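You operate a simulated robot arm through the tools that you are given. There is no shell and no other tool. Be economical: measure what you need, move in short steps, check, and stop when the job is done.

Carry out the task below with a simulated two-armed robot. There is one attempt and no reset: what you move stays moved.

TASK
Pick up the orange-banded flat mould with one hand, pass it to the other hand and put it on the top of the tall mould. Set down upright: orange-banded flat mould.

Only the result counts: the job must be done as asked and must still hold three seconds after the hand-in. Knocking over, shifting, dropping, spilling or breaking anything else fails it.

THE ROBOT
Two 7-joint arms with two-finger parallel grippers on one trunk, on a base that drives. Base frame: it is fixed to the floor where the robot stands at the start and does not move with it; the origin is under the middle of the robot, x ahead of it, y to its left, z up; the surface under the hand at the start is at about z = 0.94. Readings come in m, degrees, newtons and seconds.
The left shoulder is at the start at [0.05, 0.168, 1.207], the right one opposite. With the tool pointing down near the work surface each hand reaches from about 0.22 to 0.66 m from the robot's upright axis, wherever it stands, measured 20 degrees to its own side. Places, roughly: top of the tall mould [3.4, 1.3, 1.2]. Payload 1.57 kg a hand.
Tool frame (each hand has its own): the origin (TCP) lies between the finger pads and is the grasp point; the fingertips stand 0.03 m ahead of it; z points along the fingers, y is the line along which they close. Largest opening 0.08 m; finger width 0.017, thickness 0.012; the body of the gripper, 0.04 by 0.082 m, starts 0.08 m behind the TCP.
Orientation is told as [roll, pitch, yaw] about the base's x, y, z axes, in that order, counted from this pose: with the fingers straight down and closing along the base's y, the tool's x points along the base's -x, its y along +y and its z along -z.

THE INTERFACE
- The arms move only by the tool arm_command. It takes "left_motion", "right_motion" or both (then of equal length, played together; a hand with none holds still); each is one flat list of numbers, 7 for each row, row after row: the shift along the tool's x, y, z in m, then the turn, a rotation vector about the tool's x, y, z in degrees, then the gripper command, from -1 (shut) to 1 (fully open), values between in proportion. In form: [dx, dy, dz, rx, ry, rz, hand, dx, dy, dz, rx, ry, rz, hand, ...]. A call has 1 to 8 rows; each row is the pose to reach, as a shift and turn from the pose commanded when the call began, along the tool's axes at that moment. Each row takes 0.2 s and may step no farther than 0.05 m and 8.6 degrees from the row before; otherwise, or with a gripper value out of range, the whole call is refused. Where a pose cannot be reached the arm comes as near as it can. A force on the tool above 40 N (or 10 N above the force at the start of the call, whichever is more), or a blocked arm, ends the call early, and 0.2 s more pass. Each finger travels about 0.045 m/s and halts on what it meets, pressing with about 24 N; the grip force reading is that of the motor and also rises with nothing between the fingers. The clock runs only during rows and for 0.2 s after the last one: add rows that repeat a pose to give the fingers time. The reply holds the time, the measured pose of the TCP, the force on the tool along the base axes, the opening and the grip force, in the units named above and with some noise, with the torque about the TCP (base axes, N m) and any sound that the robot's microphone picked up.
- Cameras (640 x 400 px; columns grow to the right, rows downward): "scene" is now at [0.1327, -0.0001, 1.4212]; the picture's right is [0.04, -1.00, 0.00], its down [-0.61, -0.02, -0.79] and it looks along [0.79, 0.03, -0.62] (base axes); focal length 281 px, centre (320, 200). "left" rides on the left gripper at [0.072, 0.007, -0.122] in its tool frame; the picture's right is [-0.09, 1.00, 0.00], its down [-0.84, -0.08, -0.54] and it looks along [-0.54, -0.05, 0.84] (tool axes); focal length 238 px, centre (320, 200). "right" rides on the right gripper at [0.072, -0.007, -0.122] in its tool frame; the picture's right is [0.09, 1.00, 0.00], its down [-0.84, 0.08, -0.54] and it looks along [-0.54, 0.05, 0.84] (tool axes); focal length 238 px, centre (320, 200). There is no depth. A picture from a camera that has moved, and an enlarged one, comes with that camera's place and axes in the base frame and with its lens. The place of the scene camera against the robot may be out by one fixed shift of up to 0.018 m in any direction.
- grab_frame(camera): a new picture of that camera. No time passes.
- slide_trunk(by): slides the trunk up (or, below 0, down) by that many m; the arms and the scene camera ride with it, the base frame stays. It gives what a move gives, with no picture.
- steer(legs): drives the robot by 1 to 6 legs, each [ahead, left, turn to the left] in m, m and degrees, along the robot's own axes; the way and the turn of a leg run together, so that a leg with both is an arc; at most 1.5 m and 180 degrees a leg. The arms and the cameras ride along, it lands a little off, and it stops where it bumps. It gives what a move gives.
- aim_head(pan, tilt): turns the head with the scene camera to pan (to the left, within 80 degrees either way) and tilt (down, from -29 to 69), counted from straight ahead of the robot. It gives what a move gives.
- enlarge(camera, box): a new picture of the part [left, top, right, bottom] of that camera's present view, enlarged. No time passes.
- close_job(): hands the job in; it is judged then, once.

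Work in short steps. Places have to be worked out from the pictures, the camera data and where the tool is seen: move nearer, look again, correct. Check each grasp and each placing, and mend what went wrong. You have 120 turns and 92 pictures in all, those below and enlarged ones among them. Open the grippers and draw the arms clear of the work before you hand the job in, unless the task says otherwise; then end with one line.

The tools are called after "Request:" as name(argument=value, ...) on one line, values as JSON. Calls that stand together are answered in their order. arm_command: Moves the arms, as the interface text tells. Its arguments: {"type":"object","properties":{"left_motion":{"type":"array"},"right_motion":{"type":"array"}},"required":[]} The other tools are called the same way: slide_trunk (by) slides the trunk up or down; steer (legs) drives the base; aim_head (pan, tilt) turns the head that bears the scene camera; grab_frame (camera) takes a picture; enlarge (camera, box) takes an enlarged picture of a part of a camera's view; close_job () hands the job in.

At the start:

```text
t: 0.0
left_ee_pos: [0.4305, 0.1995, 1.2283]
left_tcp_rot: [0.0, 0.0, 0.1]
left_ft_force: [-0.1, 0.4, -0.4]
left_moment: [0.0, -0.01, 0.01]
left_finger_gap: 0.0799
left_gripper_force: 0.1
right_ee_pos: [0.4566, -0.1767, 1.1404]
right_tcp_rot: [0.1, 0.0, 0.0]
right_ft_force: [-0.1, -0.6, -0.2]
right_moment: [-0.04, 0.02, 0.03]
right_finger_gap: 0.0798
right_gripper_force: 0.1
trunk travel left (down, up): [-0.375, 0.068]
robot x, y, heading: [-0.0009, 0.0002, -0.3]
head pan, tilt: [2.2, 38.0]
```

scene: 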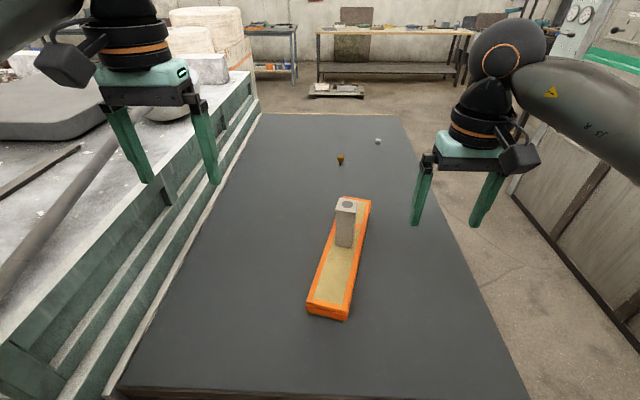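
right: 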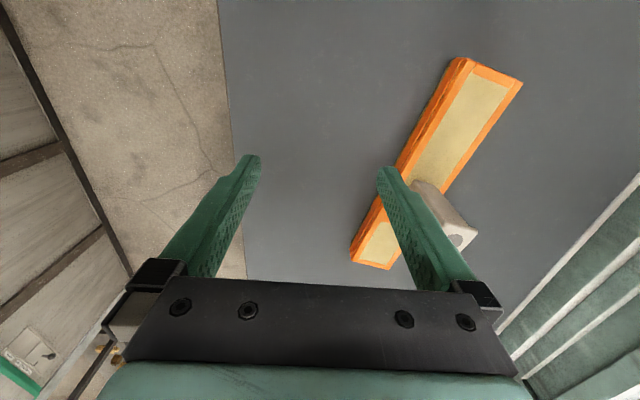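
left: 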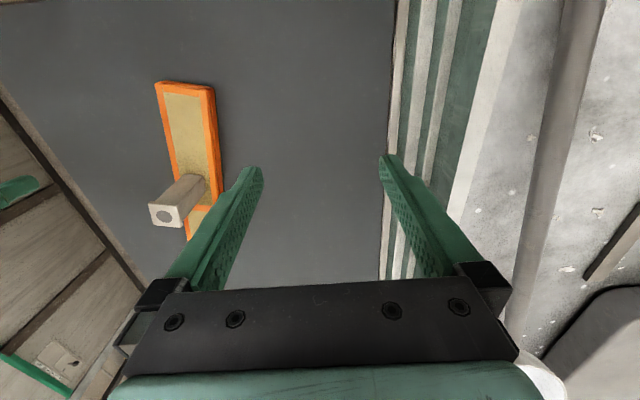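

The orange-banded flat mould lies on the dark table with a grey post near its middle. I'll look closer to see what the post is and where the edges are.

Request:
enlarge(camera="scene", box=[280, 120, 440, 330])

Request:
enlarge(camera="right", box=[330, 40, 540, 280])

Request:
enlarge(camera="left", box=[120, 60, 260, 260])

```text
1.90 times, centred on (360, 225) of scene
camera zoom: at [0.1327, -0.0001, 1.4212], right [0.04, -1.0, 0.0], down [-0.61, -0.02, -0.79], along [0.79, 0.03, -0.62], focal length 535 px, centre (244, 152)
```

zoom: 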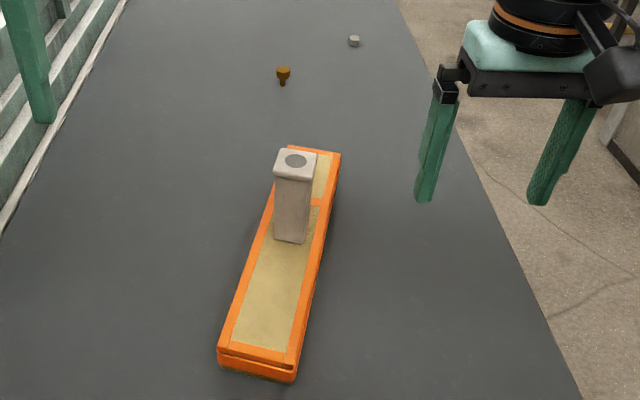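

```text
1.67 times, centred on (435, 160) of right
camera zoom: at [0.3839, -0.1824, 1.2636], right [-0.09, 1.0, 0.0], down [0.84, 0.08, 0.54], along [0.54, 0.05, -0.84], focal length 397 px, centre (128, 267)
```

zoom: 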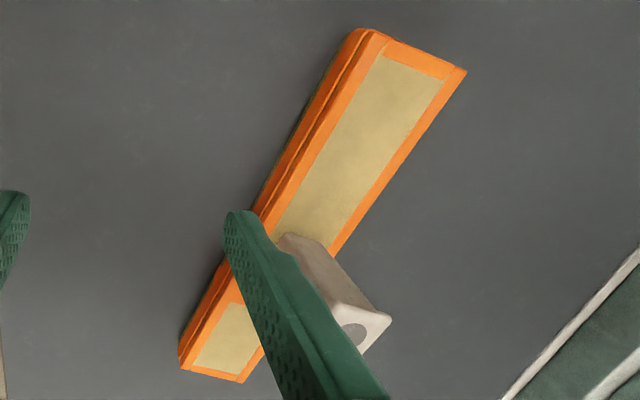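

```text
2.00 times, centred on (190, 160) of left
camera zoom: at [0.358, 0.2066, 1.3504], right [0.09, 1.0, 0.0], down [0.84, -0.08, 0.54], along [0.54, -0.05, -0.84], focal length 477 px, centre (580, 280)
```

zoom: 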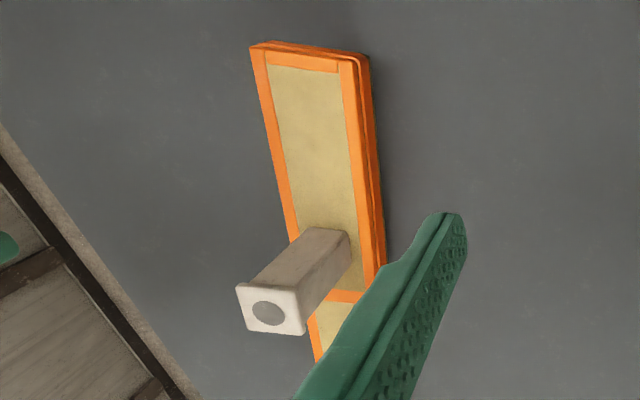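

By triangulating the two hand views, I put the post top at about [0.535, -0.027, 1.084]. The post is about 0.04 m wide and looks fixed to the plate, which is about 0.077 m wide. Before gripping anything I'll look at the destination and the way there.

Request:
aim_head(pan=20, tilt=8)

Request:
grab_frame(camera="scene")

Request:
aim_head(pan=-35, tilt=25)

Request:
grab_frame(camera="scene")

```text
t: 0.9
left_ee_pos: [0.4305, 0.1981, 1.2286]
left_tcp_rot: [0.0, 0.0, 0.1]
left_ft_force: [0.6, 0.4, 0.9]
left_moment: [0.0, -0.03, 0.03]
left_finger_gap: 0.0797
left_gripper_force: 0.1
right_ee_pos: [0.4555, -0.1769, 1.1412]
right_tcp_rot: [0.0, 0.0, 0.0]
right_ft_force: [-0.7, 0.9, 0.9]
right_moment: [0.01, 0.0, 0.02]
right_finger_gap: 0.0798
right_gripper_force: 0.2
trunk travel left (down, up): [-0.375, 0.068]
robot x, y, heading: [0.0022, -0.0009, 0.0]
head pan, tilt: [20.0, 8.0]
```

```text
85 pictures are left
camera scene: at [0.1334, 0.0283, 1.4691], right [0.34, -0.94, 0.0], down [-0.13, -0.05, -0.99], along [0.93, 0.34, -0.14], focal length 281 px, centre (320, 200)
```

scene: 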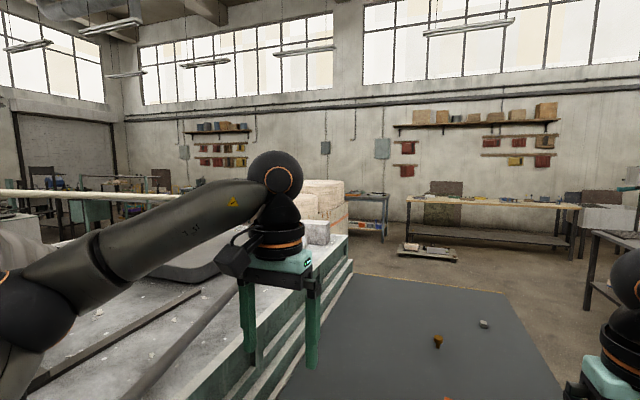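

```text
t: 2.2
left_ee_pos: [0.4309, 0.1999, 1.2289]
left_tcp_rot: [0.0, 0.0, 0.1]
left_ft_force: [-1.1, -0.1, 0.3]
left_moment: [-0.05, -0.02, 0.01]
left_finger_gap: 0.0799
left_gripper_force: 0.0
right_ee_pos: [0.4555, -0.1757, 1.1411]
right_tcp_rot: [0.0, 0.1, 0.0]
right_ft_force: [0.0, 0.1, -0.5]
right_moment: [-0.01, 0.0, 0.03]
right_finger_gap: 0.0798
right_gripper_force: 0.1
trunk travel left (down, up): [-0.375, 0.068]
robot x, y, heading: [-0.0012, 0.0019, 0.3]
head pan, tilt: [-35.0, 25.0]
```

```text
84 pictures are left
camera scene: at [0.1219, -0.0562, 1.4416], right [-0.57, -0.82, 0.0], down [-0.35, 0.24, -0.91], along [0.74, -0.52, -0.42], focal length 281 px, centre (320, 200)
```

scene: 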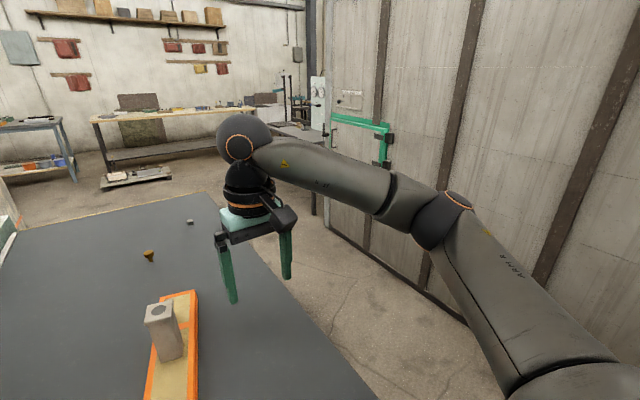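

The tall mould is the pale stack at the far end of the green bench, and I can reach it along the corridor to the right of the table. The plate is yawed about -12° and the post stands near its middle. Plan: the right hand takes the post from above, then the left hand takes it lower down from the side. First I'll bring the right hand above the post.

Request:
arm_command(right_motion=[-0.02, 0.037, -0.03, 0, 0, 4, 1, -0.04, 0.075, -0.03, 0, 0, 8, 1, -0.06, 0.112, -0.03, 0, 0, 12, 1, -0.0795, 0.149, -0.03, 0, 0, 12, 1, -0.0795, 0.149, -0.03, 0, 0, 12, 1])

Request:
grab_frame(camera="right")

Request:
grab_frame(camera="left")

```text
refused: row 1 steps farther than a row can; nothing moved
```

```text
83 pictures are left
camera right: at [0.3839, -0.1824, 1.2636], right [-0.09, 1.0, 0.0], down [0.84, 0.08, 0.54], along [0.54, 0.05, -0.84], focal length 238 px, centre (320, 200)
```

right: 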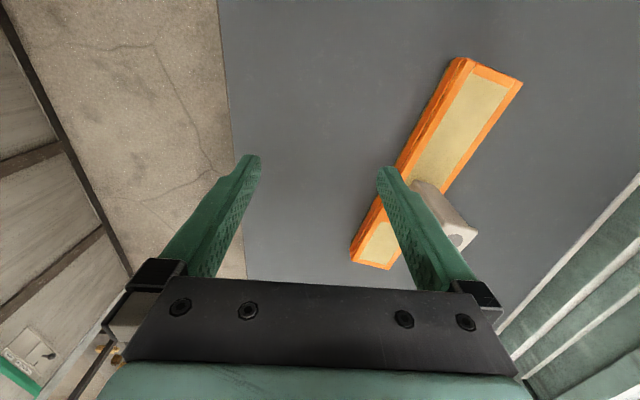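

```text
82 pictures are left
camera left: at [0.358, 0.2065, 1.3504], right [0.09, 1.0, 0.0], down [0.84, -0.08, 0.54], along [0.54, -0.05, -0.84], focal length 238 px, centre (320, 200)
```

left: 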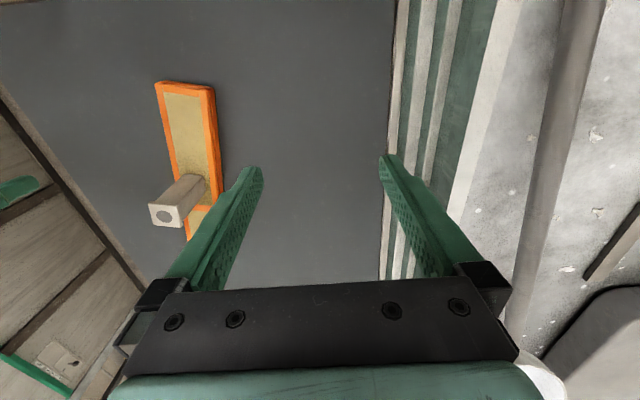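

The first row stepped slightly too far, so I'll split the move into smaller steps.

Request:
arm_command(right_motion=[0, 0, -0.04, 0, 0, 0, 1, -0.02, 0.037, -0.04, 0, 0, 4, 1, -0.04, 0.075, -0.04, 0, 0, 8, 1, -0.06, 0.112, -0.04, 0, 0, 12, 1, -0.0795, 0.149, -0.04, 0, 0, 12, 1, -0.0795, 0.149, -0.04, 0, 0, 12, 1])

Request:
grab_frame(camera="right")

Request:
grab_frame(camera="left")

```text
t: 3.6
left_ee_pos: [0.4313, 0.1972, 1.229]
left_tcp_rot: [0.0, 0.0, 0.2]
left_ft_force: [0.7, 0.6, 0.3]
left_moment: [0.0, -0.01, -0.01]
left_finger_gap: 0.0798
left_gripper_force: 0.0
right_ee_pos: [0.5365, -0.0265, 1.1822]
right_tcp_rot: [0.0, -0.1, -12.1]
right_ft_force: [0.2, 0.4, 0.0]
right_moment: [0.05, -0.02, 0.01]
right_finger_gap: 0.08
right_gripper_force: 0.0
trunk travel left (down, up): [-0.375, 0.068]
robot x, y, heading: [0.0007, -0.0015, -0.2]
head pan, tilt: [-35.0, 25.0]
```

```text
81 pictures are left
camera right: at [0.4638, -0.0181, 1.3042], right [0.12, 0.99, 0.0], down [0.83, -0.1, 0.54], along [0.54, -0.06, -0.84], focal length 238 px, centre (320, 200)
```

right: 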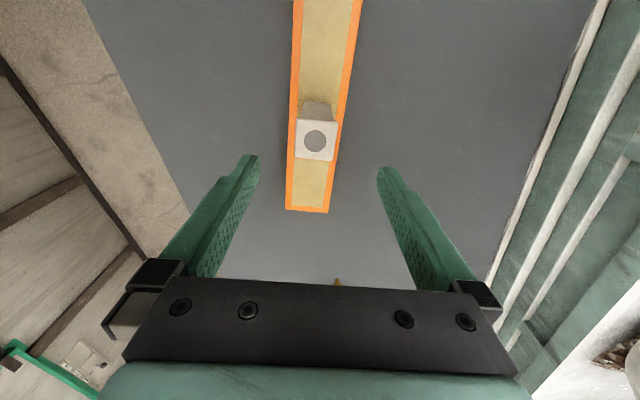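

```text
80 pictures are left
camera left: at [0.358, 0.2057, 1.3505], right [0.09, 1.0, 0.0], down [0.84, -0.08, 0.54], along [0.54, -0.05, -0.84], focal length 238 px, centre (320, 200)
```

left: 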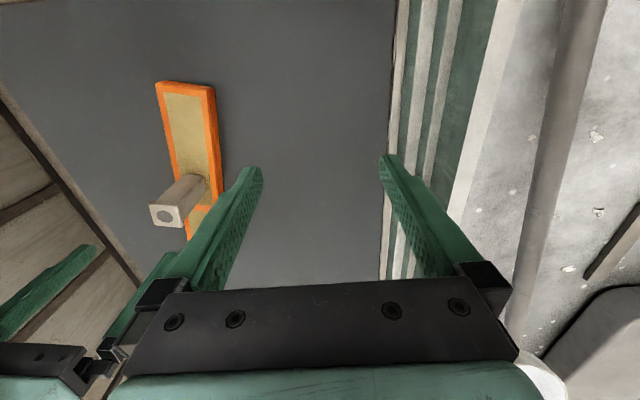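

The right hand is over the post, which projects where I predicted. I'll go down so the TCP is about 0.028 m below the post top, then close.

Request:
arm_command(right_motion=[0, -0.002, 0.045, 0, 0, 0, 1, 0, -0.002, 0.09, 0, 0, 0, 1, 0, -0.002, 0.126, 0, 0, 0, 1, 0, -0.002, 0.126, 0, 0, 0, 1])

Request:
enlarge(camera="right", box=[160, 0, 480, 300])

Request:
enlarge(camera="left", box=[80, 60, 280, 360])

```text
t: 4.6
left_ee_pos: [0.43, 0.2002, 1.2286]
left_tcp_rot: [0.0, 0.0, 0.1]
left_ft_force: [0.6, 0.5, 0.6]
left_moment: [0.0, 0.02, 0.01]
left_finger_gap: 0.0802
left_gripper_force: 0.0
right_ee_pos: [0.536, -0.0298, 1.0556]
right_tcp_rot: [0.1, 0.0, -11.9]
right_ft_force: [0.0, 0.2, 0.0]
right_moment: [0.0, 0.0, -0.04]
right_finger_gap: 0.0805
right_gripper_force: 0.0
trunk travel left (down, up): [-0.375, 0.068]
robot x, y, heading: [0.0008, 0.0027, 0.1]
head pan, tilt: [-35.0, 25.0]
```

```text
1.33 times, centred on (320, 150) of right
camera zoom: at [0.4637, -0.0199, 1.178], right [0.12, 0.99, 0.0], down [0.83, -0.1, 0.54], along [0.54, -0.06, -0.84], focal length 318 px, centre (320, 267)
```

zoom: 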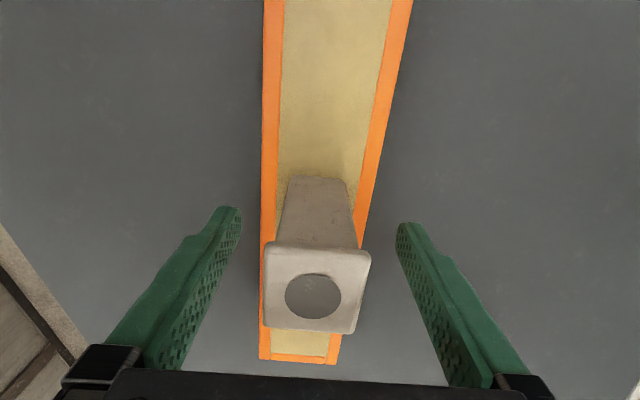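

```text
1.33 times, centred on (180, 210) of left
camera zoom: at [0.3578, 0.2067, 1.3504], right [0.09, 1.0, 0.0], down [0.84, -0.08, 0.54], along [0.54, -0.05, -0.84], focal length 318 px, centre (507, 187)
```

zoom: 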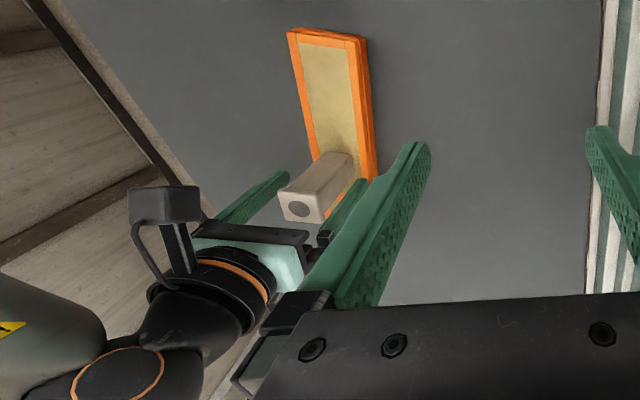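

The post sits between the pads and is well aligned. Closing the right gripper.

Request:
arm_command(right_motion=[0, 0, 0, 0, 0, 0, -1, 0, 0, 0, 0, 0, 0, -1, 0, 0, 0, 0, 0, 0, -1, 0, 0, 0, 0, 0, 0, -1, 0, 0, 0, 0, 0, 0, -1])

```text
t: 5.8
left_ee_pos: [0.4303, 0.1996, 1.2287]
left_tcp_rot: [0.0, 0.0, 0.2]
left_ft_force: [0.0, 1.1, -1.1]
left_moment: [0.0, 0.02, 0.02]
left_finger_gap: 0.0801
left_gripper_force: 0.1
right_ee_pos: [0.5344, -0.029, 1.0555]
right_tcp_rot: [0.1, -0.1, -12.0]
right_ft_force: [0.1, -1.1, -0.1]
right_moment: [0.09, -0.04, -0.25]
right_finger_gap: 0.0398
right_gripper_force: 23.6
trunk travel left (down, up): [-0.375, 0.068]
robot x, y, heading: [0.0039, 0.0046, -0.1]
head pan, tilt: [-35.0, 25.0]
```

The post is gripped at 0.040 m. A small lift will show the weight and whether the plate comes up with the post.

Request:
arm_command(right_motion=[0, 0, -0.01, 0, 0, 0, -1, 0, 0, -0.02, 0, 0, 0, -1, 0, 0, -0.03, 0, 0, 0, -1, 0, 0, -0.03, 0, 0, 0, -1])

Request:
grab_frame(camera="left")

Request:
grab_frame(camera="scene")

```text
t: 6.8
left_ee_pos: [0.431, 0.1993, 1.2279]
left_tcp_rot: [0.0, 0.0, 0.1]
left_ft_force: [-1.1, 0.1, 0.1]
left_moment: [-0.02, 0.02, 0.01]
left_finger_gap: 0.0799
left_gripper_force: 0.0
right_ee_pos: [0.5345, -0.0299, 1.0848]
right_tcp_rot: [0.0, 0.1, -11.9]
right_ft_force: [0.1, -0.4, -6.5]
right_moment: [0.0, 0.05, 0.02]
right_finger_gap: 0.0399
right_gripper_force: 23.9
trunk travel left (down, up): [-0.375, 0.068]
robot x, y, heading: [0.0018, -0.0004, -0.4]
head pan, tilt: [-35.0, 25.0]
```

```text
77 pictures are left
camera left: at [0.3586, 0.2065, 1.3501], right [0.09, 1.0, 0.0], down [0.84, -0.08, 0.54], along [0.54, -0.05, -0.84], focal length 238 px, centre (320, 200)
```

left: 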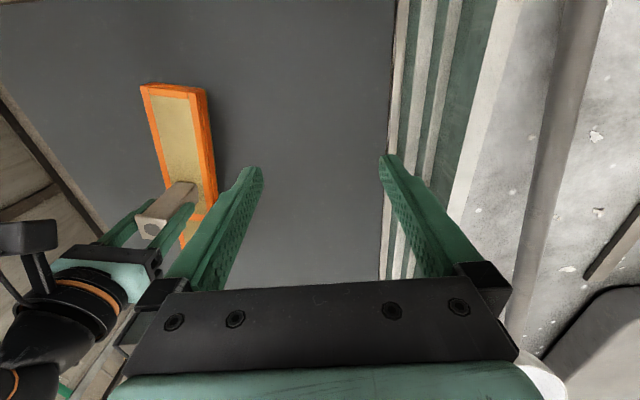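

```text
76 pictures are left
camera scene: at [0.1226, -0.0563, 1.4414], right [-0.57, -0.82, 0.0], down [-0.35, 0.24, -0.91], along [0.74, -0.52, -0.42], focal length 281 px, centre (320, 200)
```

scene: 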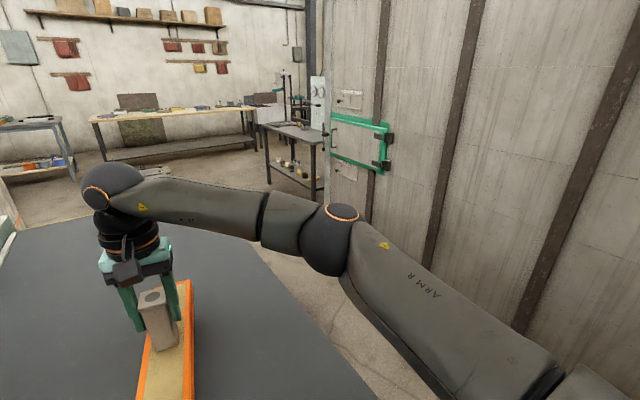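

The lift is solid: plate and post came up together, weighing about 0.66 kg and balanced. I'll raise it further and turn it to about +45° yaw for the pass.

Request:
arm_command(right_motion=[0, 0, -0.04, 0, 0, 0, -1, 0.01, -0.005, -0.08, 0, 0, -8, -1, 0.02, -0.015, -0.11, 0, 0, -16, -1, 0.03, -0.025, -0.13, 0, 0, -24, -1, 0.04, -0.03, -0.135, 0, 0, -32, -1, 0.05, -0.04, -0.135, 0, 0, -40, -1, 0.057, -0.043, -0.135, 0, 0, -48, -1, 0.057, -0.043, -0.135, 0, 0, -56.5, -1])

Request:
aim_head(pan=0, tilt=35)

Request:
grab_frame(camera="scene")

```text
t: 8.6
left_ee_pos: [0.4311, 0.1991, 1.228]
left_tcp_rot: [0.1, 0.0, 0.0]
left_ft_force: [1.3, 0.6, -0.3]
left_moment: [0.02, 0.06, 0.0]
left_finger_gap: 0.0801
left_gripper_force: 0.0
right_ee_pos: [0.4708, -0.0594, 1.2193]
right_tcp_rot: [0.1, 0.0, 44.7]
right_ft_force: [-1.1, 0.4, -6.0]
right_moment: [-0.02, 0.04, -0.02]
right_finger_gap: 0.0396
right_gripper_force: 24.1
trunk travel left (down, up): [-0.375, 0.068]
robot x, y, heading: [-0.0014, 0.0011, 0.5]
head pan, tilt: [-35.0, 25.0]
```

```text
t: 9.6
left_ee_pos: [0.4311, 0.2, 1.2287]
left_tcp_rot: [-0.1, 0.0, 0.0]
left_ft_force: [0.2, 0.3, 0.4]
left_moment: [-0.01, -0.02, 0.0]
left_finger_gap: 0.0799
left_gripper_force: 0.1
right_ee_pos: [0.4706, -0.0602, 1.2191]
right_tcp_rot: [0.0, 0.0, 44.5]
right_ft_force: [-0.2, 0.3, -5.9]
right_moment: [0.01, 0.02, 0.0]
right_finger_gap: 0.0398
right_gripper_force: 23.9
trunk travel left (down, up): [-0.375, 0.068]
robot x, y, heading: [-0.0014, 0.0026, 0.1]
head pan, tilt: [0.0, 35.0]
```

```text
75 pictures are left
camera scene: at [0.135, -0.0035, 1.4257], right [0.0, -1.0, 0.0], down [-0.57, 0.0, -0.82], along [0.82, 0.0, -0.57], focal length 281 px, centre (320, 200)
```

scene: 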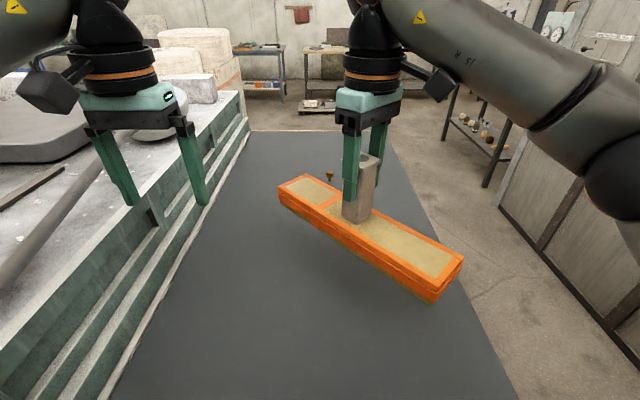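

The mould is held level at about 45° yaw. I'll move it a bit farther from the robot so the left arm has room, and yaw the left hand to face it across the plate.

Request:
arm_command(right_motion=[-0.02, -0.008, 0, 0, 0, 0, -1, -0.04, -0.016, 0, 0, 0, 0, -1, -0.06, -0.025, 0, 0, 0, 0, -1, -0.08, -0.034, 0, 0, 0, 0, -1, -0.099, -0.042, 0, 0, 0, 0, -1, -0.099, -0.042, 0, 0, 0, 0, -1], left_motion=[0, 0.01, -0.02, 0, 0, 8, 1, 0, 0.02, -0.04, 0, 0, 16, 1, 0, 0.03, -0.05, 0, 0, 24, 1, 0, 0.03, -0.06, 0, 0, 32, 1, 0, 0.03, -0.06, 0, 0, 40, 1, 0, 0.03, -0.06, 0, 0, 45, 1])

```text
t: 11.0
left_ee_pos: [0.4116, 0.2138, 1.273]
left_tcp_rot: [-0.1, -0.2, -44.9]
left_ft_force: [-0.1, 0.8, 0.5]
left_moment: [-0.04, 0.01, -0.03]
left_finger_gap: 0.0798
left_gripper_force: 0.2
left hand out of reach, approached as far as the arm can: row 5, 6
right_ee_pos: [0.5073, -0.0215, 1.2086]
right_tcp_rot: [-0.1, 0.1, 44.3]
right_ft_force: [0.2, 0.3, -5.4]
right_moment: [-0.02, 0.06, -0.04]
right_finger_gap: 0.0397
right_gripper_force: 23.8
right hand out of reach, approached as far as the arm can: row 2, 3, 4, 5, 6
trunk travel left (down, up): [-0.375, 0.068]
robot x, y, heading: [-0.0013, -0.0004, 0.1]
head pan, tilt: [0.0, 35.0]
```

Both arms hit their reach limits at this height, since pointing down puts the wrists high. I'll lower the right hand by 0.08 m, which still leaves the plate well above the table.

Request:
arm_command(right_motion=[0, 0, 0.03, 0, 0, 0, -1, 0, 0, 0.06, 0, 0, 0, -1, 0, 0, 0.08, 0, 0, 0, -1, 0, 0, 0.08, 0, 0, 0, -1])

```text
t: 12.0
left_ee_pos: [0.4116, 0.2113, 1.2734]
left_tcp_rot: [0.0, -0.1, -44.7]
left_ft_force: [-0.1, -0.3, 0.4]
left_moment: [0.01, 0.02, 0.0]
left_finger_gap: 0.08
left_gripper_force: 0.1
right_ee_pos: [0.5052, -0.0211, 1.1265]
right_tcp_rot: [0.0, 0.0, 44.4]
right_ft_force: [0.8, 0.6, -6.0]
right_moment: [-0.04, 0.03, 0.01]
right_finger_gap: 0.0398
right_gripper_force: 24.0
trunk travel left (down, up): [-0.375, 0.068]
robot x, y, heading: [-0.0008, 0.003, 0.0]
head pan, tilt: [0.0, 35.0]
```

Commands clip at the reached pose, so that worked. Now I'll move the right hand forward and pitch the left hand up 60° so its fingers point diagonally forward and down.

Request:
arm_command(right_motion=[-0.01, -0.01, 0, 0, 0, 0, -1, -0.02, -0.02, 0, 0, 0, 0, -1, -0.03, -0.03, 0, 0, 0, 0, -1, -0.039, -0.0385, 0, 0, 0, 0, -1, -0.039, -0.0385, 0, 0, 0, 0, -1, -0.039, -0.0385, 0, 0, 0, 0, -1, -0.039, -0.0385, 0, 0, 0, 0, -1], left_motion=[0, 0, 0, 0, -8.5, 0, 1, 0, 0, 0, 0, -17, 0, 1, 0, 0, 0, 0, -25.5, 0, 1, 0, 0, 0, 0, -34, 0, 1, 0, 0, 0, 0, -42.5, 0, 1, 0, 0, 0, 0, -51, 0, 1, 0, 0, 0, 0, -59.5, 0, 1])

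Request:
grab_frame(camera="scene")

Request:
grab_frame(camera="left")

```text
t: 13.6
left_ee_pos: [0.4128, 0.2101, 1.2735]
left_tcp_rot: [0.1, -59.4, -45.0]
left_ft_force: [0.4, -0.1, 0.1]
left_moment: [0.03, 0.06, 0.02]
left_finger_gap: 0.0797
left_gripper_force: 0.2
right_ee_pos: [0.5271, -0.0332, 1.1216]
right_tcp_rot: [0.0, 0.0, 44.4]
right_ft_force: [0.9, -0.1, -6.6]
right_moment: [0.01, 0.03, -0.04]
right_finger_gap: 0.0397
right_gripper_force: 24.1
right hand out of reach, approached as far as the arm can: row 2, 3, 4, 5, 6, 7
trunk travel left (down, up): [-0.375, 0.068]
robot x, y, heading: [0.0037, -0.0013, 0.2]
head pan, tilt: [0.0, 35.0]
```

```text
74 pictures are left
camera scene: at [0.1357, -0.0056, 1.4256], right [0.0, -1.0, 0.0], down [-0.57, 0.0, -0.82], along [0.82, 0.0, -0.57], focal length 281 px, centre (320, 200)
```

scene: 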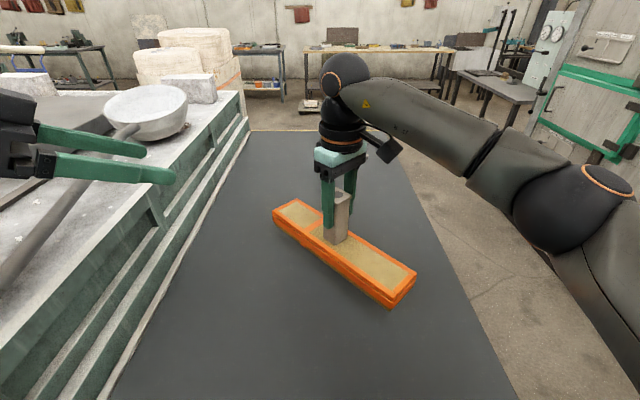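

```text
73 pictures are left
camera left: at [0.3164, 0.3156, 1.2738], right [0.74, 0.67, 0.08], down [-0.09, -0.03, 1.0], along [0.67, -0.74, 0.04], focal length 238 px, centre (320, 200)
```

left: 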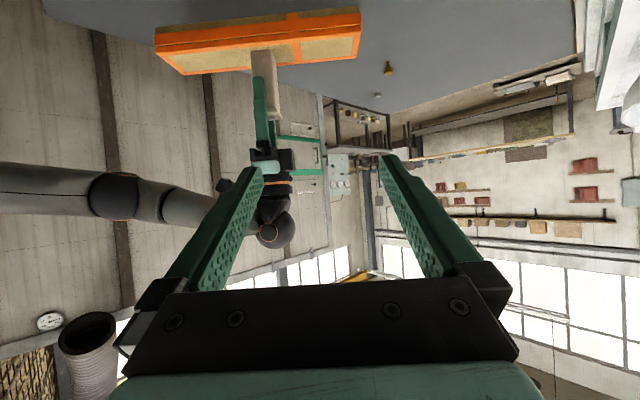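

The geometry checks out: the plate top is at about z 1.04 and the right fingertips at about 1.09. I'll line the left hand up with the lower post, about 0.14 m back along its approach, and look again.

Request:
arm_command(left_motion=[0.015, -0.03, 0, 0, 0, 0, 1, 0.03, -0.06, 0, 0, 0, 0, 1, 0.0466, -0.0912, 0, 0, 0, 0, 1, 0.0466, -0.0912, 0.045, 0, 0, 0, 1, 0.0466, -0.0912, 0.09, 0, 0, 0, 1, 0.0466, -0.0912, 0.135, 0, 0, 0, 1, 0.0466, -0.0912, 0.17, 0, 0, 0, 1, 0.0466, -0.0912, 0.17, 0, 0, 0, 1])

Request:
grab_frame(camera="scene")

Request:
grab_frame(camera="left")

```text
t: 15.3
left_ee_pos: [0.4516, 0.1267, 1.1617]
left_tcp_rot: [12.4, -58.3, -45.1]
left_ft_force: [0.1, -0.7, -0.4]
left_moment: [-0.03, -0.03, -0.01]
left_finger_gap: 0.0801
left_gripper_force: 0.1
left hand out of reach, approached as far as the arm can: row 3, 4
right_ee_pos: [0.5176, -0.0426, 1.123]
right_tcp_rot: [0.3, -0.7, 44.5]
right_ft_force: [1.1, 0.5, -6.5]
right_moment: [-0.05, 0.05, 0.02]
right_finger_gap: 0.0398
right_gripper_force: 24.1
trunk travel left (down, up): [-0.375, 0.068]
robot x, y, heading: [-0.0006, 0.0054, 0.2]
head pan, tilt: [0.0, 35.0]
stopped in row 8 (left hand): the arm was blocked; the commanded pose is now the measured one
```

```text
72 pictures are left
camera scene: at [0.124, -0.0182, 1.4257], right [0.0, -1.0, -0.01], down [-0.57, 0.01, -0.82], along [0.82, 0.01, -0.57], focal length 281 px, centre (320, 200)
```

scene: 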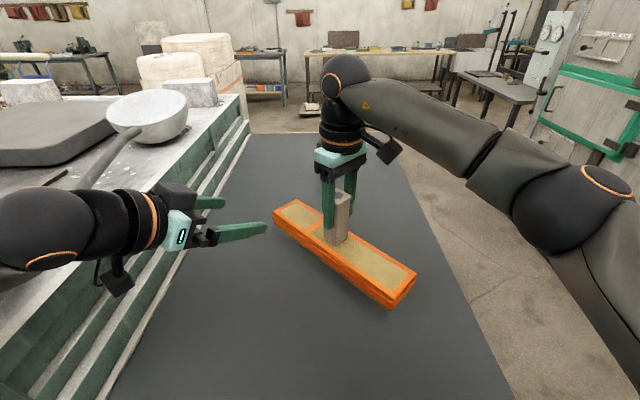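

```text
71 pictures are left
camera left: at [0.3378, 0.2126, 1.1637], right [0.59, 0.78, 0.19], down [-0.13, -0.14, 0.98], along [0.79, -0.61, 0.02], focal length 238 px, centre (320, 200)
```

left: 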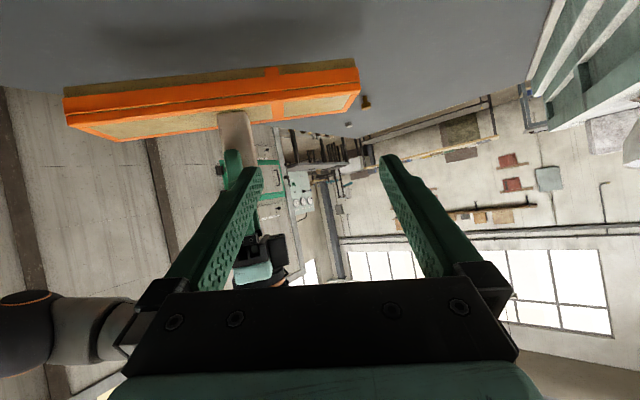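

The left arm bumped something, probably its elbow against the bench or the rod on the left, and the body got pushed slightly. I'll lift the left arm straight up to free it. The pass is better done in open space.

Request:
arm_command(left_motion=[-0.025, -0.002, -0.016, 0, 0, 0, 1, -0.05, -0.005, -0.032, 0, 0, 0, 1, -0.075, -0.007, -0.048, 0, 0, 0, 1, -0.1, -0.01, -0.064, 0, 0, 0, 1])

Request:
aim_head(pan=50, tilt=40)

Request:
grab_frame(camera="scene")

```text
t: 16.3
left_ee_pos: [0.4458, 0.1123, 1.272]
left_tcp_rot: [9.6, -57.8, -43.8]
left_ft_force: [0.8, 0.3, 0.1]
left_moment: [0.03, 0.02, -0.01]
left_finger_gap: 0.08
left_gripper_force: 0.1
right_ee_pos: [0.5267, -0.0348, 1.1232]
right_tcp_rot: [0.1, -0.1, 44.3]
right_ft_force: [0.2, -0.7, -7.5]
right_moment: [0.0, 0.01, 0.02]
right_finger_gap: 0.0396
right_gripper_force: 24.0
trunk travel left (down, up): [-0.375, 0.068]
robot x, y, heading: [-0.0038, 0.0027, 0.2]
head pan, tilt: [0.0, 35.0]
```

```text
t: 17.5
left_ee_pos: [0.4441, 0.1135, 1.2692]
left_tcp_rot: [9.4, -57.7, -43.4]
left_ft_force: [0.7, -0.9, 0.1]
left_moment: [-0.01, 0.0, 0.02]
left_finger_gap: 0.0801
left_gripper_force: 0.1
right_ee_pos: [0.5255, -0.0352, 1.1228]
right_tcp_rot: [0.1, -0.2, 44.5]
right_ft_force: [0.4, -0.8, -5.9]
right_moment: [-0.02, 0.01, -0.01]
right_finger_gap: 0.0397
right_gripper_force: 24.2
trunk travel left (down, up): [-0.375, 0.068]
robot x, y, heading: [-0.001, 0.0034, 0.2]
head pan, tilt: [50.0, 40.0]
```

```text
70 pictures are left
camera scene: at [0.0998, 0.058, 1.4185], right [0.77, -0.64, 0.0], down [-0.41, -0.49, -0.77], along [0.49, 0.59, -0.64], focal length 281 px, centre (320, 200)
```

scene: 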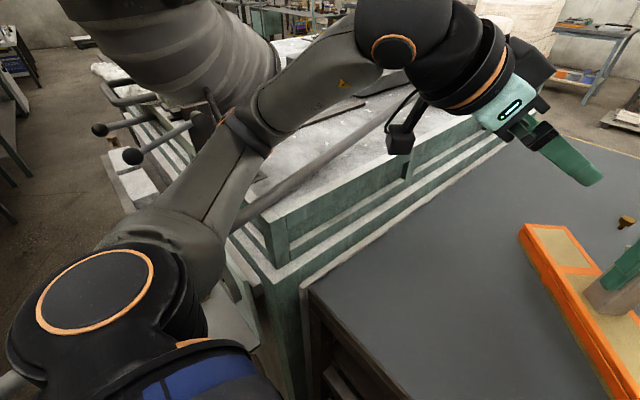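

The left elbow was touching the bench rim and is now clear, and nothing looks displaced. I'll back the robot away from the table and bench for the pass.

Request:
steer(legs=[[-0.25, 0, 0], [-0.25, 0, 0]])

Request:
grab_frame(camera="scene")

```text
t: 20.8
left_ee_pos: [-0.0267, 0.131, 1.2689]
left_tcp_rot: [8.9, -57.9, -43.5]
left_ft_force: [-0.3, -0.3, 0.2]
left_moment: [-0.03, 0.02, 0.0]
left_finger_gap: 0.0801
left_gripper_force: 0.0
right_ee_pos: [0.0545, -0.0194, 1.1206]
right_tcp_rot: [-0.1, 0.2, 43.9]
right_ft_force: [-0.2, 0.3, -5.4]
right_moment: [-0.03, 0.01, 0.01]
right_finger_gap: 0.04
right_gripper_force: 23.6
trunk travel left (down, up): [-0.375, 0.068]
robot x, y, heading: [-0.474, 0.0159, -0.3]
head pan, tilt: [50.0, 40.0]
stopped in leg 2: the robot was blocked; the commanded pose is now the measured one
```

```text
69 pictures are left
camera scene: at [-0.3707, 0.0792, 1.4182], right [0.76, -0.65, 0.0], down [-0.42, -0.49, -0.77], along [0.5, 0.58, -0.64], focal length 281 px, centre (320, 200)
```

scene: 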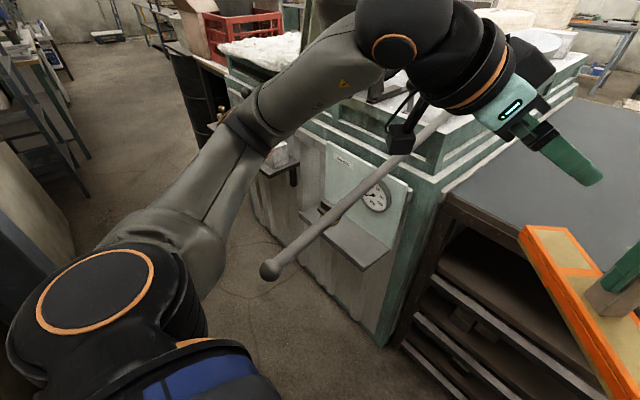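

I touched something behind the robot, and the ladle handle's end sticks out on the left. I'll look right before sidestepping that way.

Request:
aim_head(pan=-75, tilt=35)

Request:
grab_frame(camera="scene")

```text
t: 22.8
left_ee_pos: [-0.0254, 0.1298, 1.2687]
left_tcp_rot: [8.8, -57.8, -43.4]
left_ft_force: [0.0, -0.3, 1.0]
left_moment: [0.01, -0.01, 0.03]
left_finger_gap: 0.0798
left_gripper_force: 0.1
right_ee_pos: [0.0562, -0.0201, 1.1217]
right_tcp_rot: [0.0, 0.0, 43.8]
right_ft_force: [0.8, -0.1, -6.0]
right_moment: [-0.03, 0.03, 0.0]
right_finger_gap: 0.0398
right_gripper_force: 23.8
trunk travel left (down, up): [-0.375, 0.068]
robot x, y, heading: [-0.4699, 0.0187, -0.3]
head pan, tilt: [-75.0, 35.0]
```

```text
68 pictures are left
camera scene: at [-0.4023, -0.0715, 1.4257], right [-0.97, -0.25, 0.0], down [-0.15, 0.56, -0.82], along [0.21, -0.79, -0.57], focal length 281 px, centre (320, 200)
```

scene: 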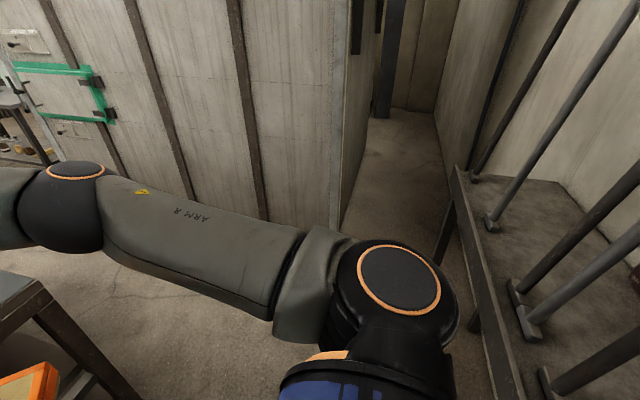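

It's open floor to the right, with a bench close behind. I'll go slightly forward and then sidestep right, away from the ladle and bench.

Request:
steer(legs=[[0.1, 0, 0], [0, -0.45, 0]])

Request:
aim_head(pan=10, tilt=38)

Request:
grab_frame(camera="scene")

```text
t: 28.0
left_ee_pos: [0.0729, -0.3156, 1.2687]
left_tcp_rot: [8.9, -57.8, -43.3]
left_ft_force: [-0.1, 0.2, -0.2]
left_moment: [-0.04, 0.01, -0.02]
left_finger_gap: 0.0799
left_gripper_force: 0.1
right_ee_pos: [0.1534, -0.4659, 1.1216]
right_tcp_rot: [0.0, 0.2, 44.0]
right_ft_force: [-1.3, -1.1, -5.7]
right_moment: [-0.05, 0.01, 0.0]
right_finger_gap: 0.04
right_gripper_force: 24.0
trunk travel left (down, up): [-0.375, 0.068]
robot x, y, heading: [-0.3722, -0.4295, -0.4]
head pan, tilt: [-75.0, 35.0]
```

```text
t: 29.6
left_ee_pos: [0.0735, -0.3156, 1.2685]
left_tcp_rot: [8.9, -57.8, -43.3]
left_ft_force: [0.2, 0.3, 0.6]
left_moment: [0.0, -0.03, -0.01]
left_finger_gap: 0.0801
left_gripper_force: 0.1
right_ee_pos: [0.1542, -0.4659, 1.1212]
right_tcp_rot: [0.0, 0.2, 43.9]
right_ft_force: [0.8, -0.1, -6.1]
right_moment: [-0.03, 0.03, -0.04]
right_finger_gap: 0.0398
right_gripper_force: 24.5
trunk travel left (down, up): [-0.375, 0.068]
robot x, y, heading: [-0.3728, -0.4284, -0.4]
head pan, tilt: [10.0, 38.0]
```

```text
67 pictures are left
camera scene: at [-0.2411, -0.4189, 1.4211], right [0.17, -0.99, 0.0], down [-0.61, -0.1, -0.79], along [0.78, 0.13, -0.62], focal length 281 px, centre (320, 200)
```

scene: 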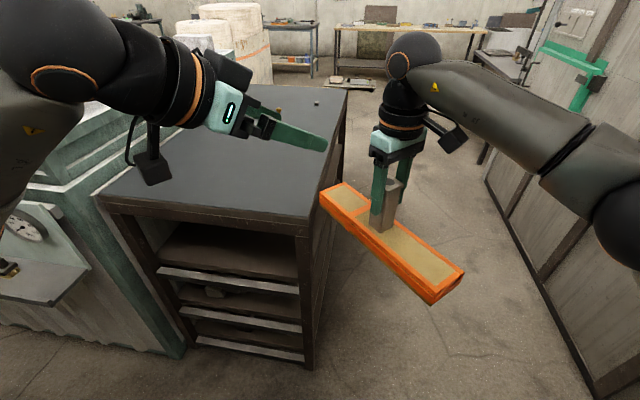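

There's open space here. First I'll correct the left hand's roll and yaw so its fingers will straddle the post squarely.

Request:
arm_command(left_motion=[0, 0, 0, 5.6, -1, 0.8, 1, 0, 0, 0, 11.3, -2, 1.5, 1, 0, 0, 0, 11.3, -2, 1.5, 1])

```text
t: 30.4
left_ee_pos: [0.0735, -0.3157, 1.2679]
left_tcp_rot: [0.3, -59.6, -46.5]
left_ft_force: [0.7, -0.6, 0.1]
left_moment: [0.0, -0.02, 0.01]
left_finger_gap: 0.0801
left_gripper_force: 0.1
right_ee_pos: [0.1545, -0.4665, 1.1209]
right_tcp_rot: [0.0, 0.2, 43.9]
right_ft_force: [-0.3, 0.2, -5.9]
right_moment: [-0.03, 0.04, 0.0]
right_finger_gap: 0.0398
right_gripper_force: 23.9
trunk travel left (down, up): [-0.375, 0.068]
robot x, y, heading: [-0.3728, -0.4303, -0.5]
head pan, tilt: [10.0, 38.0]
```

The left hand is oriented correctly. Now a straight move to the staging point about 0.13 m back from the post.

Request:
arm_command(left_motion=[0.022, -0.0116, 0.0275, 0, 0, 0, 1, 0.044, -0.0232, 0.055, 0, 0, 0, 1, 0.066, -0.0347, 0.0825, 0, 0, 0, 1, 0.088, -0.0463, 0.11, 0, 0, 0, 1, 0.088, -0.0463, 0.11, 0, 0, 0, 1])

Request:
grab_frame(camera="left")

Request:
grab_frame(camera="scene")

```text
t: 31.6
left_ee_pos: [0.0734, -0.3839, 1.1367]
left_tcp_rot: [0.2, -59.7, -46.4]
left_ft_force: [0.3, 0.4, -0.6]
left_moment: [-0.03, 0.01, -0.02]
left_finger_gap: 0.0805
left_gripper_force: 0.0
right_ee_pos: [0.1538, -0.466, 1.1209]
right_tcp_rot: [0.0, 0.2, 43.9]
right_ft_force: [0.2, -0.3, -5.7]
right_moment: [-0.02, 0.02, -0.04]
right_finger_gap: 0.0397
right_gripper_force: 24.4
trunk travel left (down, up): [-0.375, 0.068]
robot x, y, heading: [-0.3738, -0.4313, -0.4]
head pan, tilt: [10.0, 38.0]
```

```text
66 pictures are left
camera left: at [-0.019, -0.2766, 1.1356], right [0.75, 0.66, 0.08], down [-0.09, -0.02, 1.0], along [0.65, -0.75, 0.04], focal length 238 px, centre (320, 200)
```

left: 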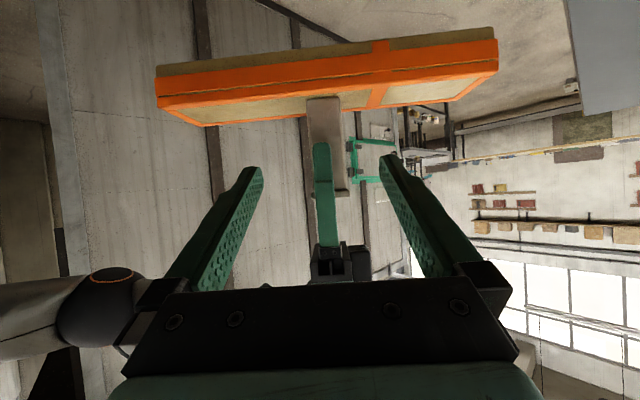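

```text
65 pictures are left
camera scene: at [-0.2412, -0.4188, 1.4212], right [0.17, -0.99, 0.0], down [-0.61, -0.1, -0.79], along [0.78, 0.13, -0.62], focal length 281 px, centre (320, 200)
```

scene: 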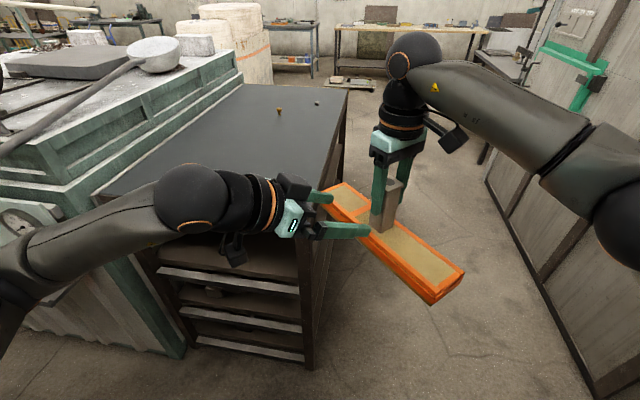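

The alignment looks good, with the post about 4 mm to one side of centre. I'll advance 0.13 m along the fingers in small steps with the left gripper open.

Request:
arm_command(left_motion=[-0.002, 0.003, 0.03, 0, 0, 0, 1, -0.002, 0.003, 0.06, 0, 0, 0, 1, -0.002, 0.003, 0.09, 0, 0, 0, 1, -0.002, 0.003, 0.11, 0, 0, 0, 1, -0.002, 0.003, 0.128, 0, 0, 0, 1, -0.002, 0.003, 0.128, 0, 0, 0, 1])

Request:
grab_frame(camera="left")

Request:
enlarge(camera="scene", box=[260, 120, 480, 320])

```text
t: 33.0
left_ee_pos: [0.1561, -0.463, 1.0736]
left_tcp_rot: [0.3, -59.7, -46.3]
left_ft_force: [0.4, 0.2, 0.5]
left_moment: [0.0, -0.02, 0.0]
left_finger_gap: 0.0797
left_gripper_force: 0.1
right_ee_pos: [0.1532, -0.466, 1.1206]
right_tcp_rot: [0.0, 0.2, 43.8]
right_ft_force: [0.1, 1.1, -7.0]
right_moment: [0.02, 0.01, -0.03]
right_finger_gap: 0.0399
right_gripper_force: 24.0
trunk travel left (down, up): [-0.375, 0.068]
robot x, y, heading: [-0.3733, -0.4308, -0.1]
head pan, tilt: [10.0, 38.0]
```

```text
64 pictures are left
camera left: at [0.0614, -0.3548, 1.0732], right [0.75, 0.66, 0.08], down [-0.09, -0.02, 1.0], along [0.66, -0.75, 0.04], focal length 238 px, centre (320, 200)
```

left: 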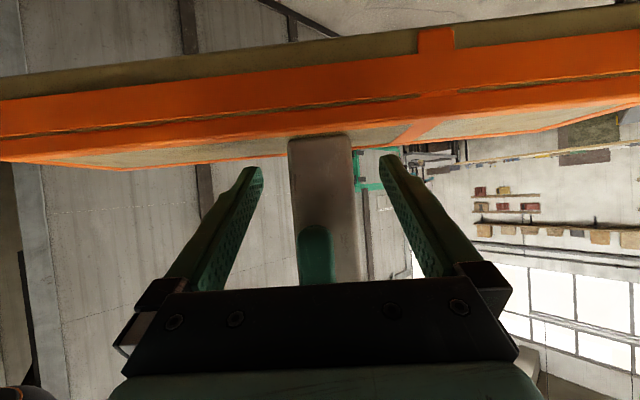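

```text
2.00 times, centred on (370, 220) of scene
camera zoom: at [-0.2412, -0.4187, 1.4211], right [0.17, -0.99, 0.0], down [-0.61, -0.1, -0.79], along [0.78, 0.13, -0.62], focal length 562 px, centre (220, 160)
```

zoom: 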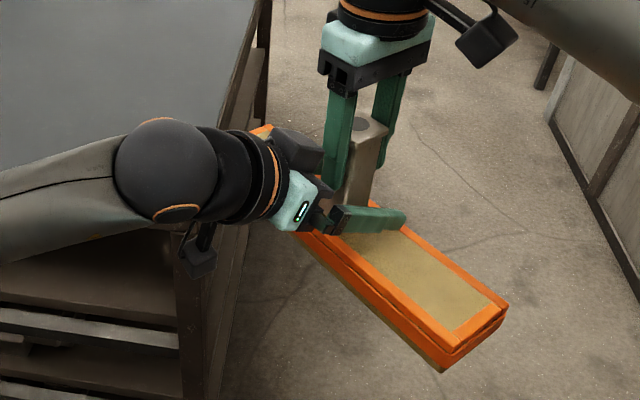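

The left fingers straddle the lower post with clearance above the plate and below the right fingers. Closing the left gripper.

Request:
arm_command(left_motion=[0, 0, 0, 0, 0, 0, -1, 0, 0, 0, 0, 0, 0, -1, 0, 0, 0, 0, 0, 0, -1, 0, 0, 0, 0, 0, 0, -1, 0, 0, 0, 0, 0, 0, -1, 0, 0, 0, 0, 0, 0, -1])

Request:
grab_frame(camera="left")

```text
t: 34.4
left_ee_pos: [0.1549, -0.4606, 1.0735]
left_tcp_rot: [0.3, -59.6, -46.4]
left_ft_force: [9.3, 6.4, 0.4]
left_moment: [-0.39, 0.54, -0.13]
left_finger_gap: 0.0351
left_gripper_force: 24.0
right_ee_pos: [0.1538, -0.4663, 1.12]
right_tcp_rot: [0.0, 0.2, 44.0]
right_ft_force: [-9.7, -6.0, -5.4]
right_moment: [0.15, -0.06, 0.2]
right_finger_gap: 0.0396
right_gripper_force: 24.1
trunk travel left (down, up): [-0.375, 0.068]
robot x, y, heading: [-0.3751, -0.4301, 0.0]
head pan, tilt: [10.0, 38.0]
```

```text
62 pictures are left
camera left: at [0.0619, -0.3541, 1.0733], right [0.75, 0.66, 0.08], down [-0.09, -0.02, 1.0], along [0.66, -0.75, 0.04], focal length 238 px, centre (320, 200)
```

left: 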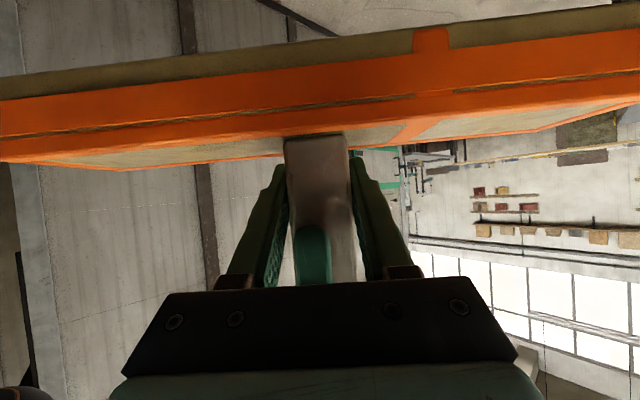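

Both hands hold the post, with about 11 N of sideways strain between them. I'll give the left hand 2 mm to relieve that, then open the right gripper.

Request:
arm_command(left_motion=[0, 0.002, 0, 0, 0, 0, -1, 0, 0.002, 0, 0, 0, 0, -1, 0, 0.002, 0, 0, 0, 0, -1, 0, 0.002, 0, 0, 0, 0, -1, 0, 0.002, 0, 0, 0, 0, -1, 0, 0.002, 0, 0, 0, 0, -1], right_motion=[0, 0, 0, 0, 0, 0, -1, 0, 0, 0, 0, 0, 0, 0.3, 0, 0, 0, 0, 0, 0, 0.6, 0, 0, 0, 0, 0, 0, 1, 0, 0, 0, 0, 0, 0, 1, 0, 0, 0, 0, 0, 0, 1])

Request:
grab_frame(camera="scene")

```text
t: 35.8
left_ee_pos: [0.1553, -0.4617, 1.0719]
left_tcp_rot: [0.3, -59.6, -46.5]
left_ft_force: [-9.4, 2.4, -2.5]
left_moment: [-0.33, -0.74, 0.17]
left_finger_gap: 0.0352
left_gripper_force: 24.1
right_ee_pos: [0.155, -0.4659, 1.1207]
right_tcp_rot: [-0.1, 0.1, 43.8]
right_ft_force: [8.6, -3.4, 2.7]
right_moment: [0.16, 0.28, -0.24]
right_finger_gap: 0.0729
right_gripper_force: 0.2
trunk travel left (down, up): [-0.375, 0.068]
robot x, y, heading: [-0.3752, -0.4287, -0.3]
head pan, tilt: [10.0, 38.0]
```

```text
61 pictures are left
camera scene: at [-0.2411, -0.4188, 1.4211], right [0.17, -0.99, 0.0], down [-0.61, -0.1, -0.79], along [0.78, 0.13, -0.62], focal length 281 px, centre (320, 200)
```

scene: 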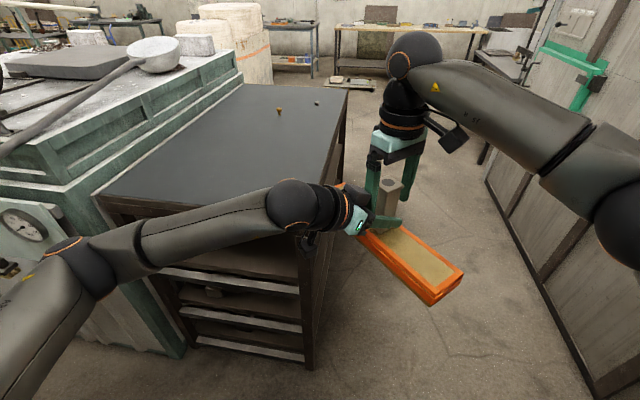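

The right hand has released, but one right finger presses on the left gripper because it opened too wide. I'll narrow the opening a little, then lift the right hand straight up.

Request:
arm_command(right_motion=[0, 0, 0, 0, 0, 0, 0.4, 0, 0, 0, 0, 0, 0, 0.4, 0, 0, 0, 0, 0, 0, 0.4])

```text
t: 36.6
left_ee_pos: [0.1569, -0.4609, 1.0742]
left_tcp_rot: [0.3, -59.6, -46.4]
left_ft_force: [0.9, 0.2, 0.6]
left_moment: [0.04, 0.02, 0.03]
left_finger_gap: 0.0351
left_gripper_force: 24.1
right_ee_pos: [0.1545, -0.467, 1.1199]
right_tcp_rot: [0.0, 0.2, 44.0]
right_ft_force: [0.2, 0.4, -0.5]
right_moment: [-0.01, 0.02, 0.0]
right_finger_gap: 0.0559
right_gripper_force: 0.1
trunk travel left (down, up): [-0.375, 0.068]
robot x, y, heading: [-0.3727, -0.4292, -0.3]
head pan, tilt: [10.0, 38.0]
```

Neither hand reads any weight, so I'll check the mould before moving.

Request:
enlarge(camera="scene", box=[300, 130, 500, 310])

Request:
grab_frame(camera="left")

```text
2.22 times, centred on (400, 220) of scene
camera zoom: at [-0.2411, -0.4188, 1.4211], right [0.17, -0.99, 0.0], down [-0.61, -0.1, -0.79], along [0.78, 0.13, -0.62], focal length 625 px, centre (142, 156)
```

zoom: 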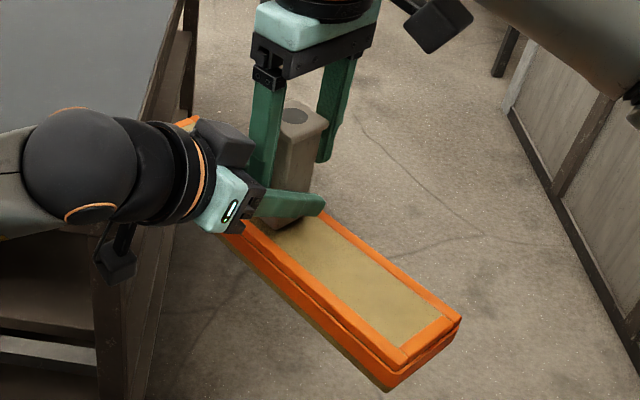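

```text
59 pictures are left
camera left: at [0.0626, -0.3529, 1.073], right [0.75, 0.66, 0.08], down [-0.09, -0.02, 1.0], along [0.66, -0.75, 0.04], focal length 238 px, centre (320, 200)
```

left: 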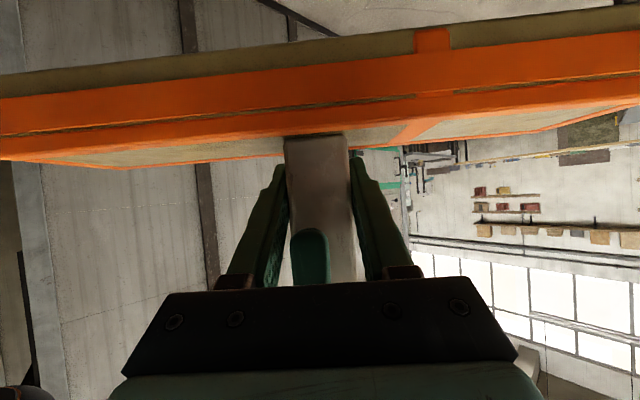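

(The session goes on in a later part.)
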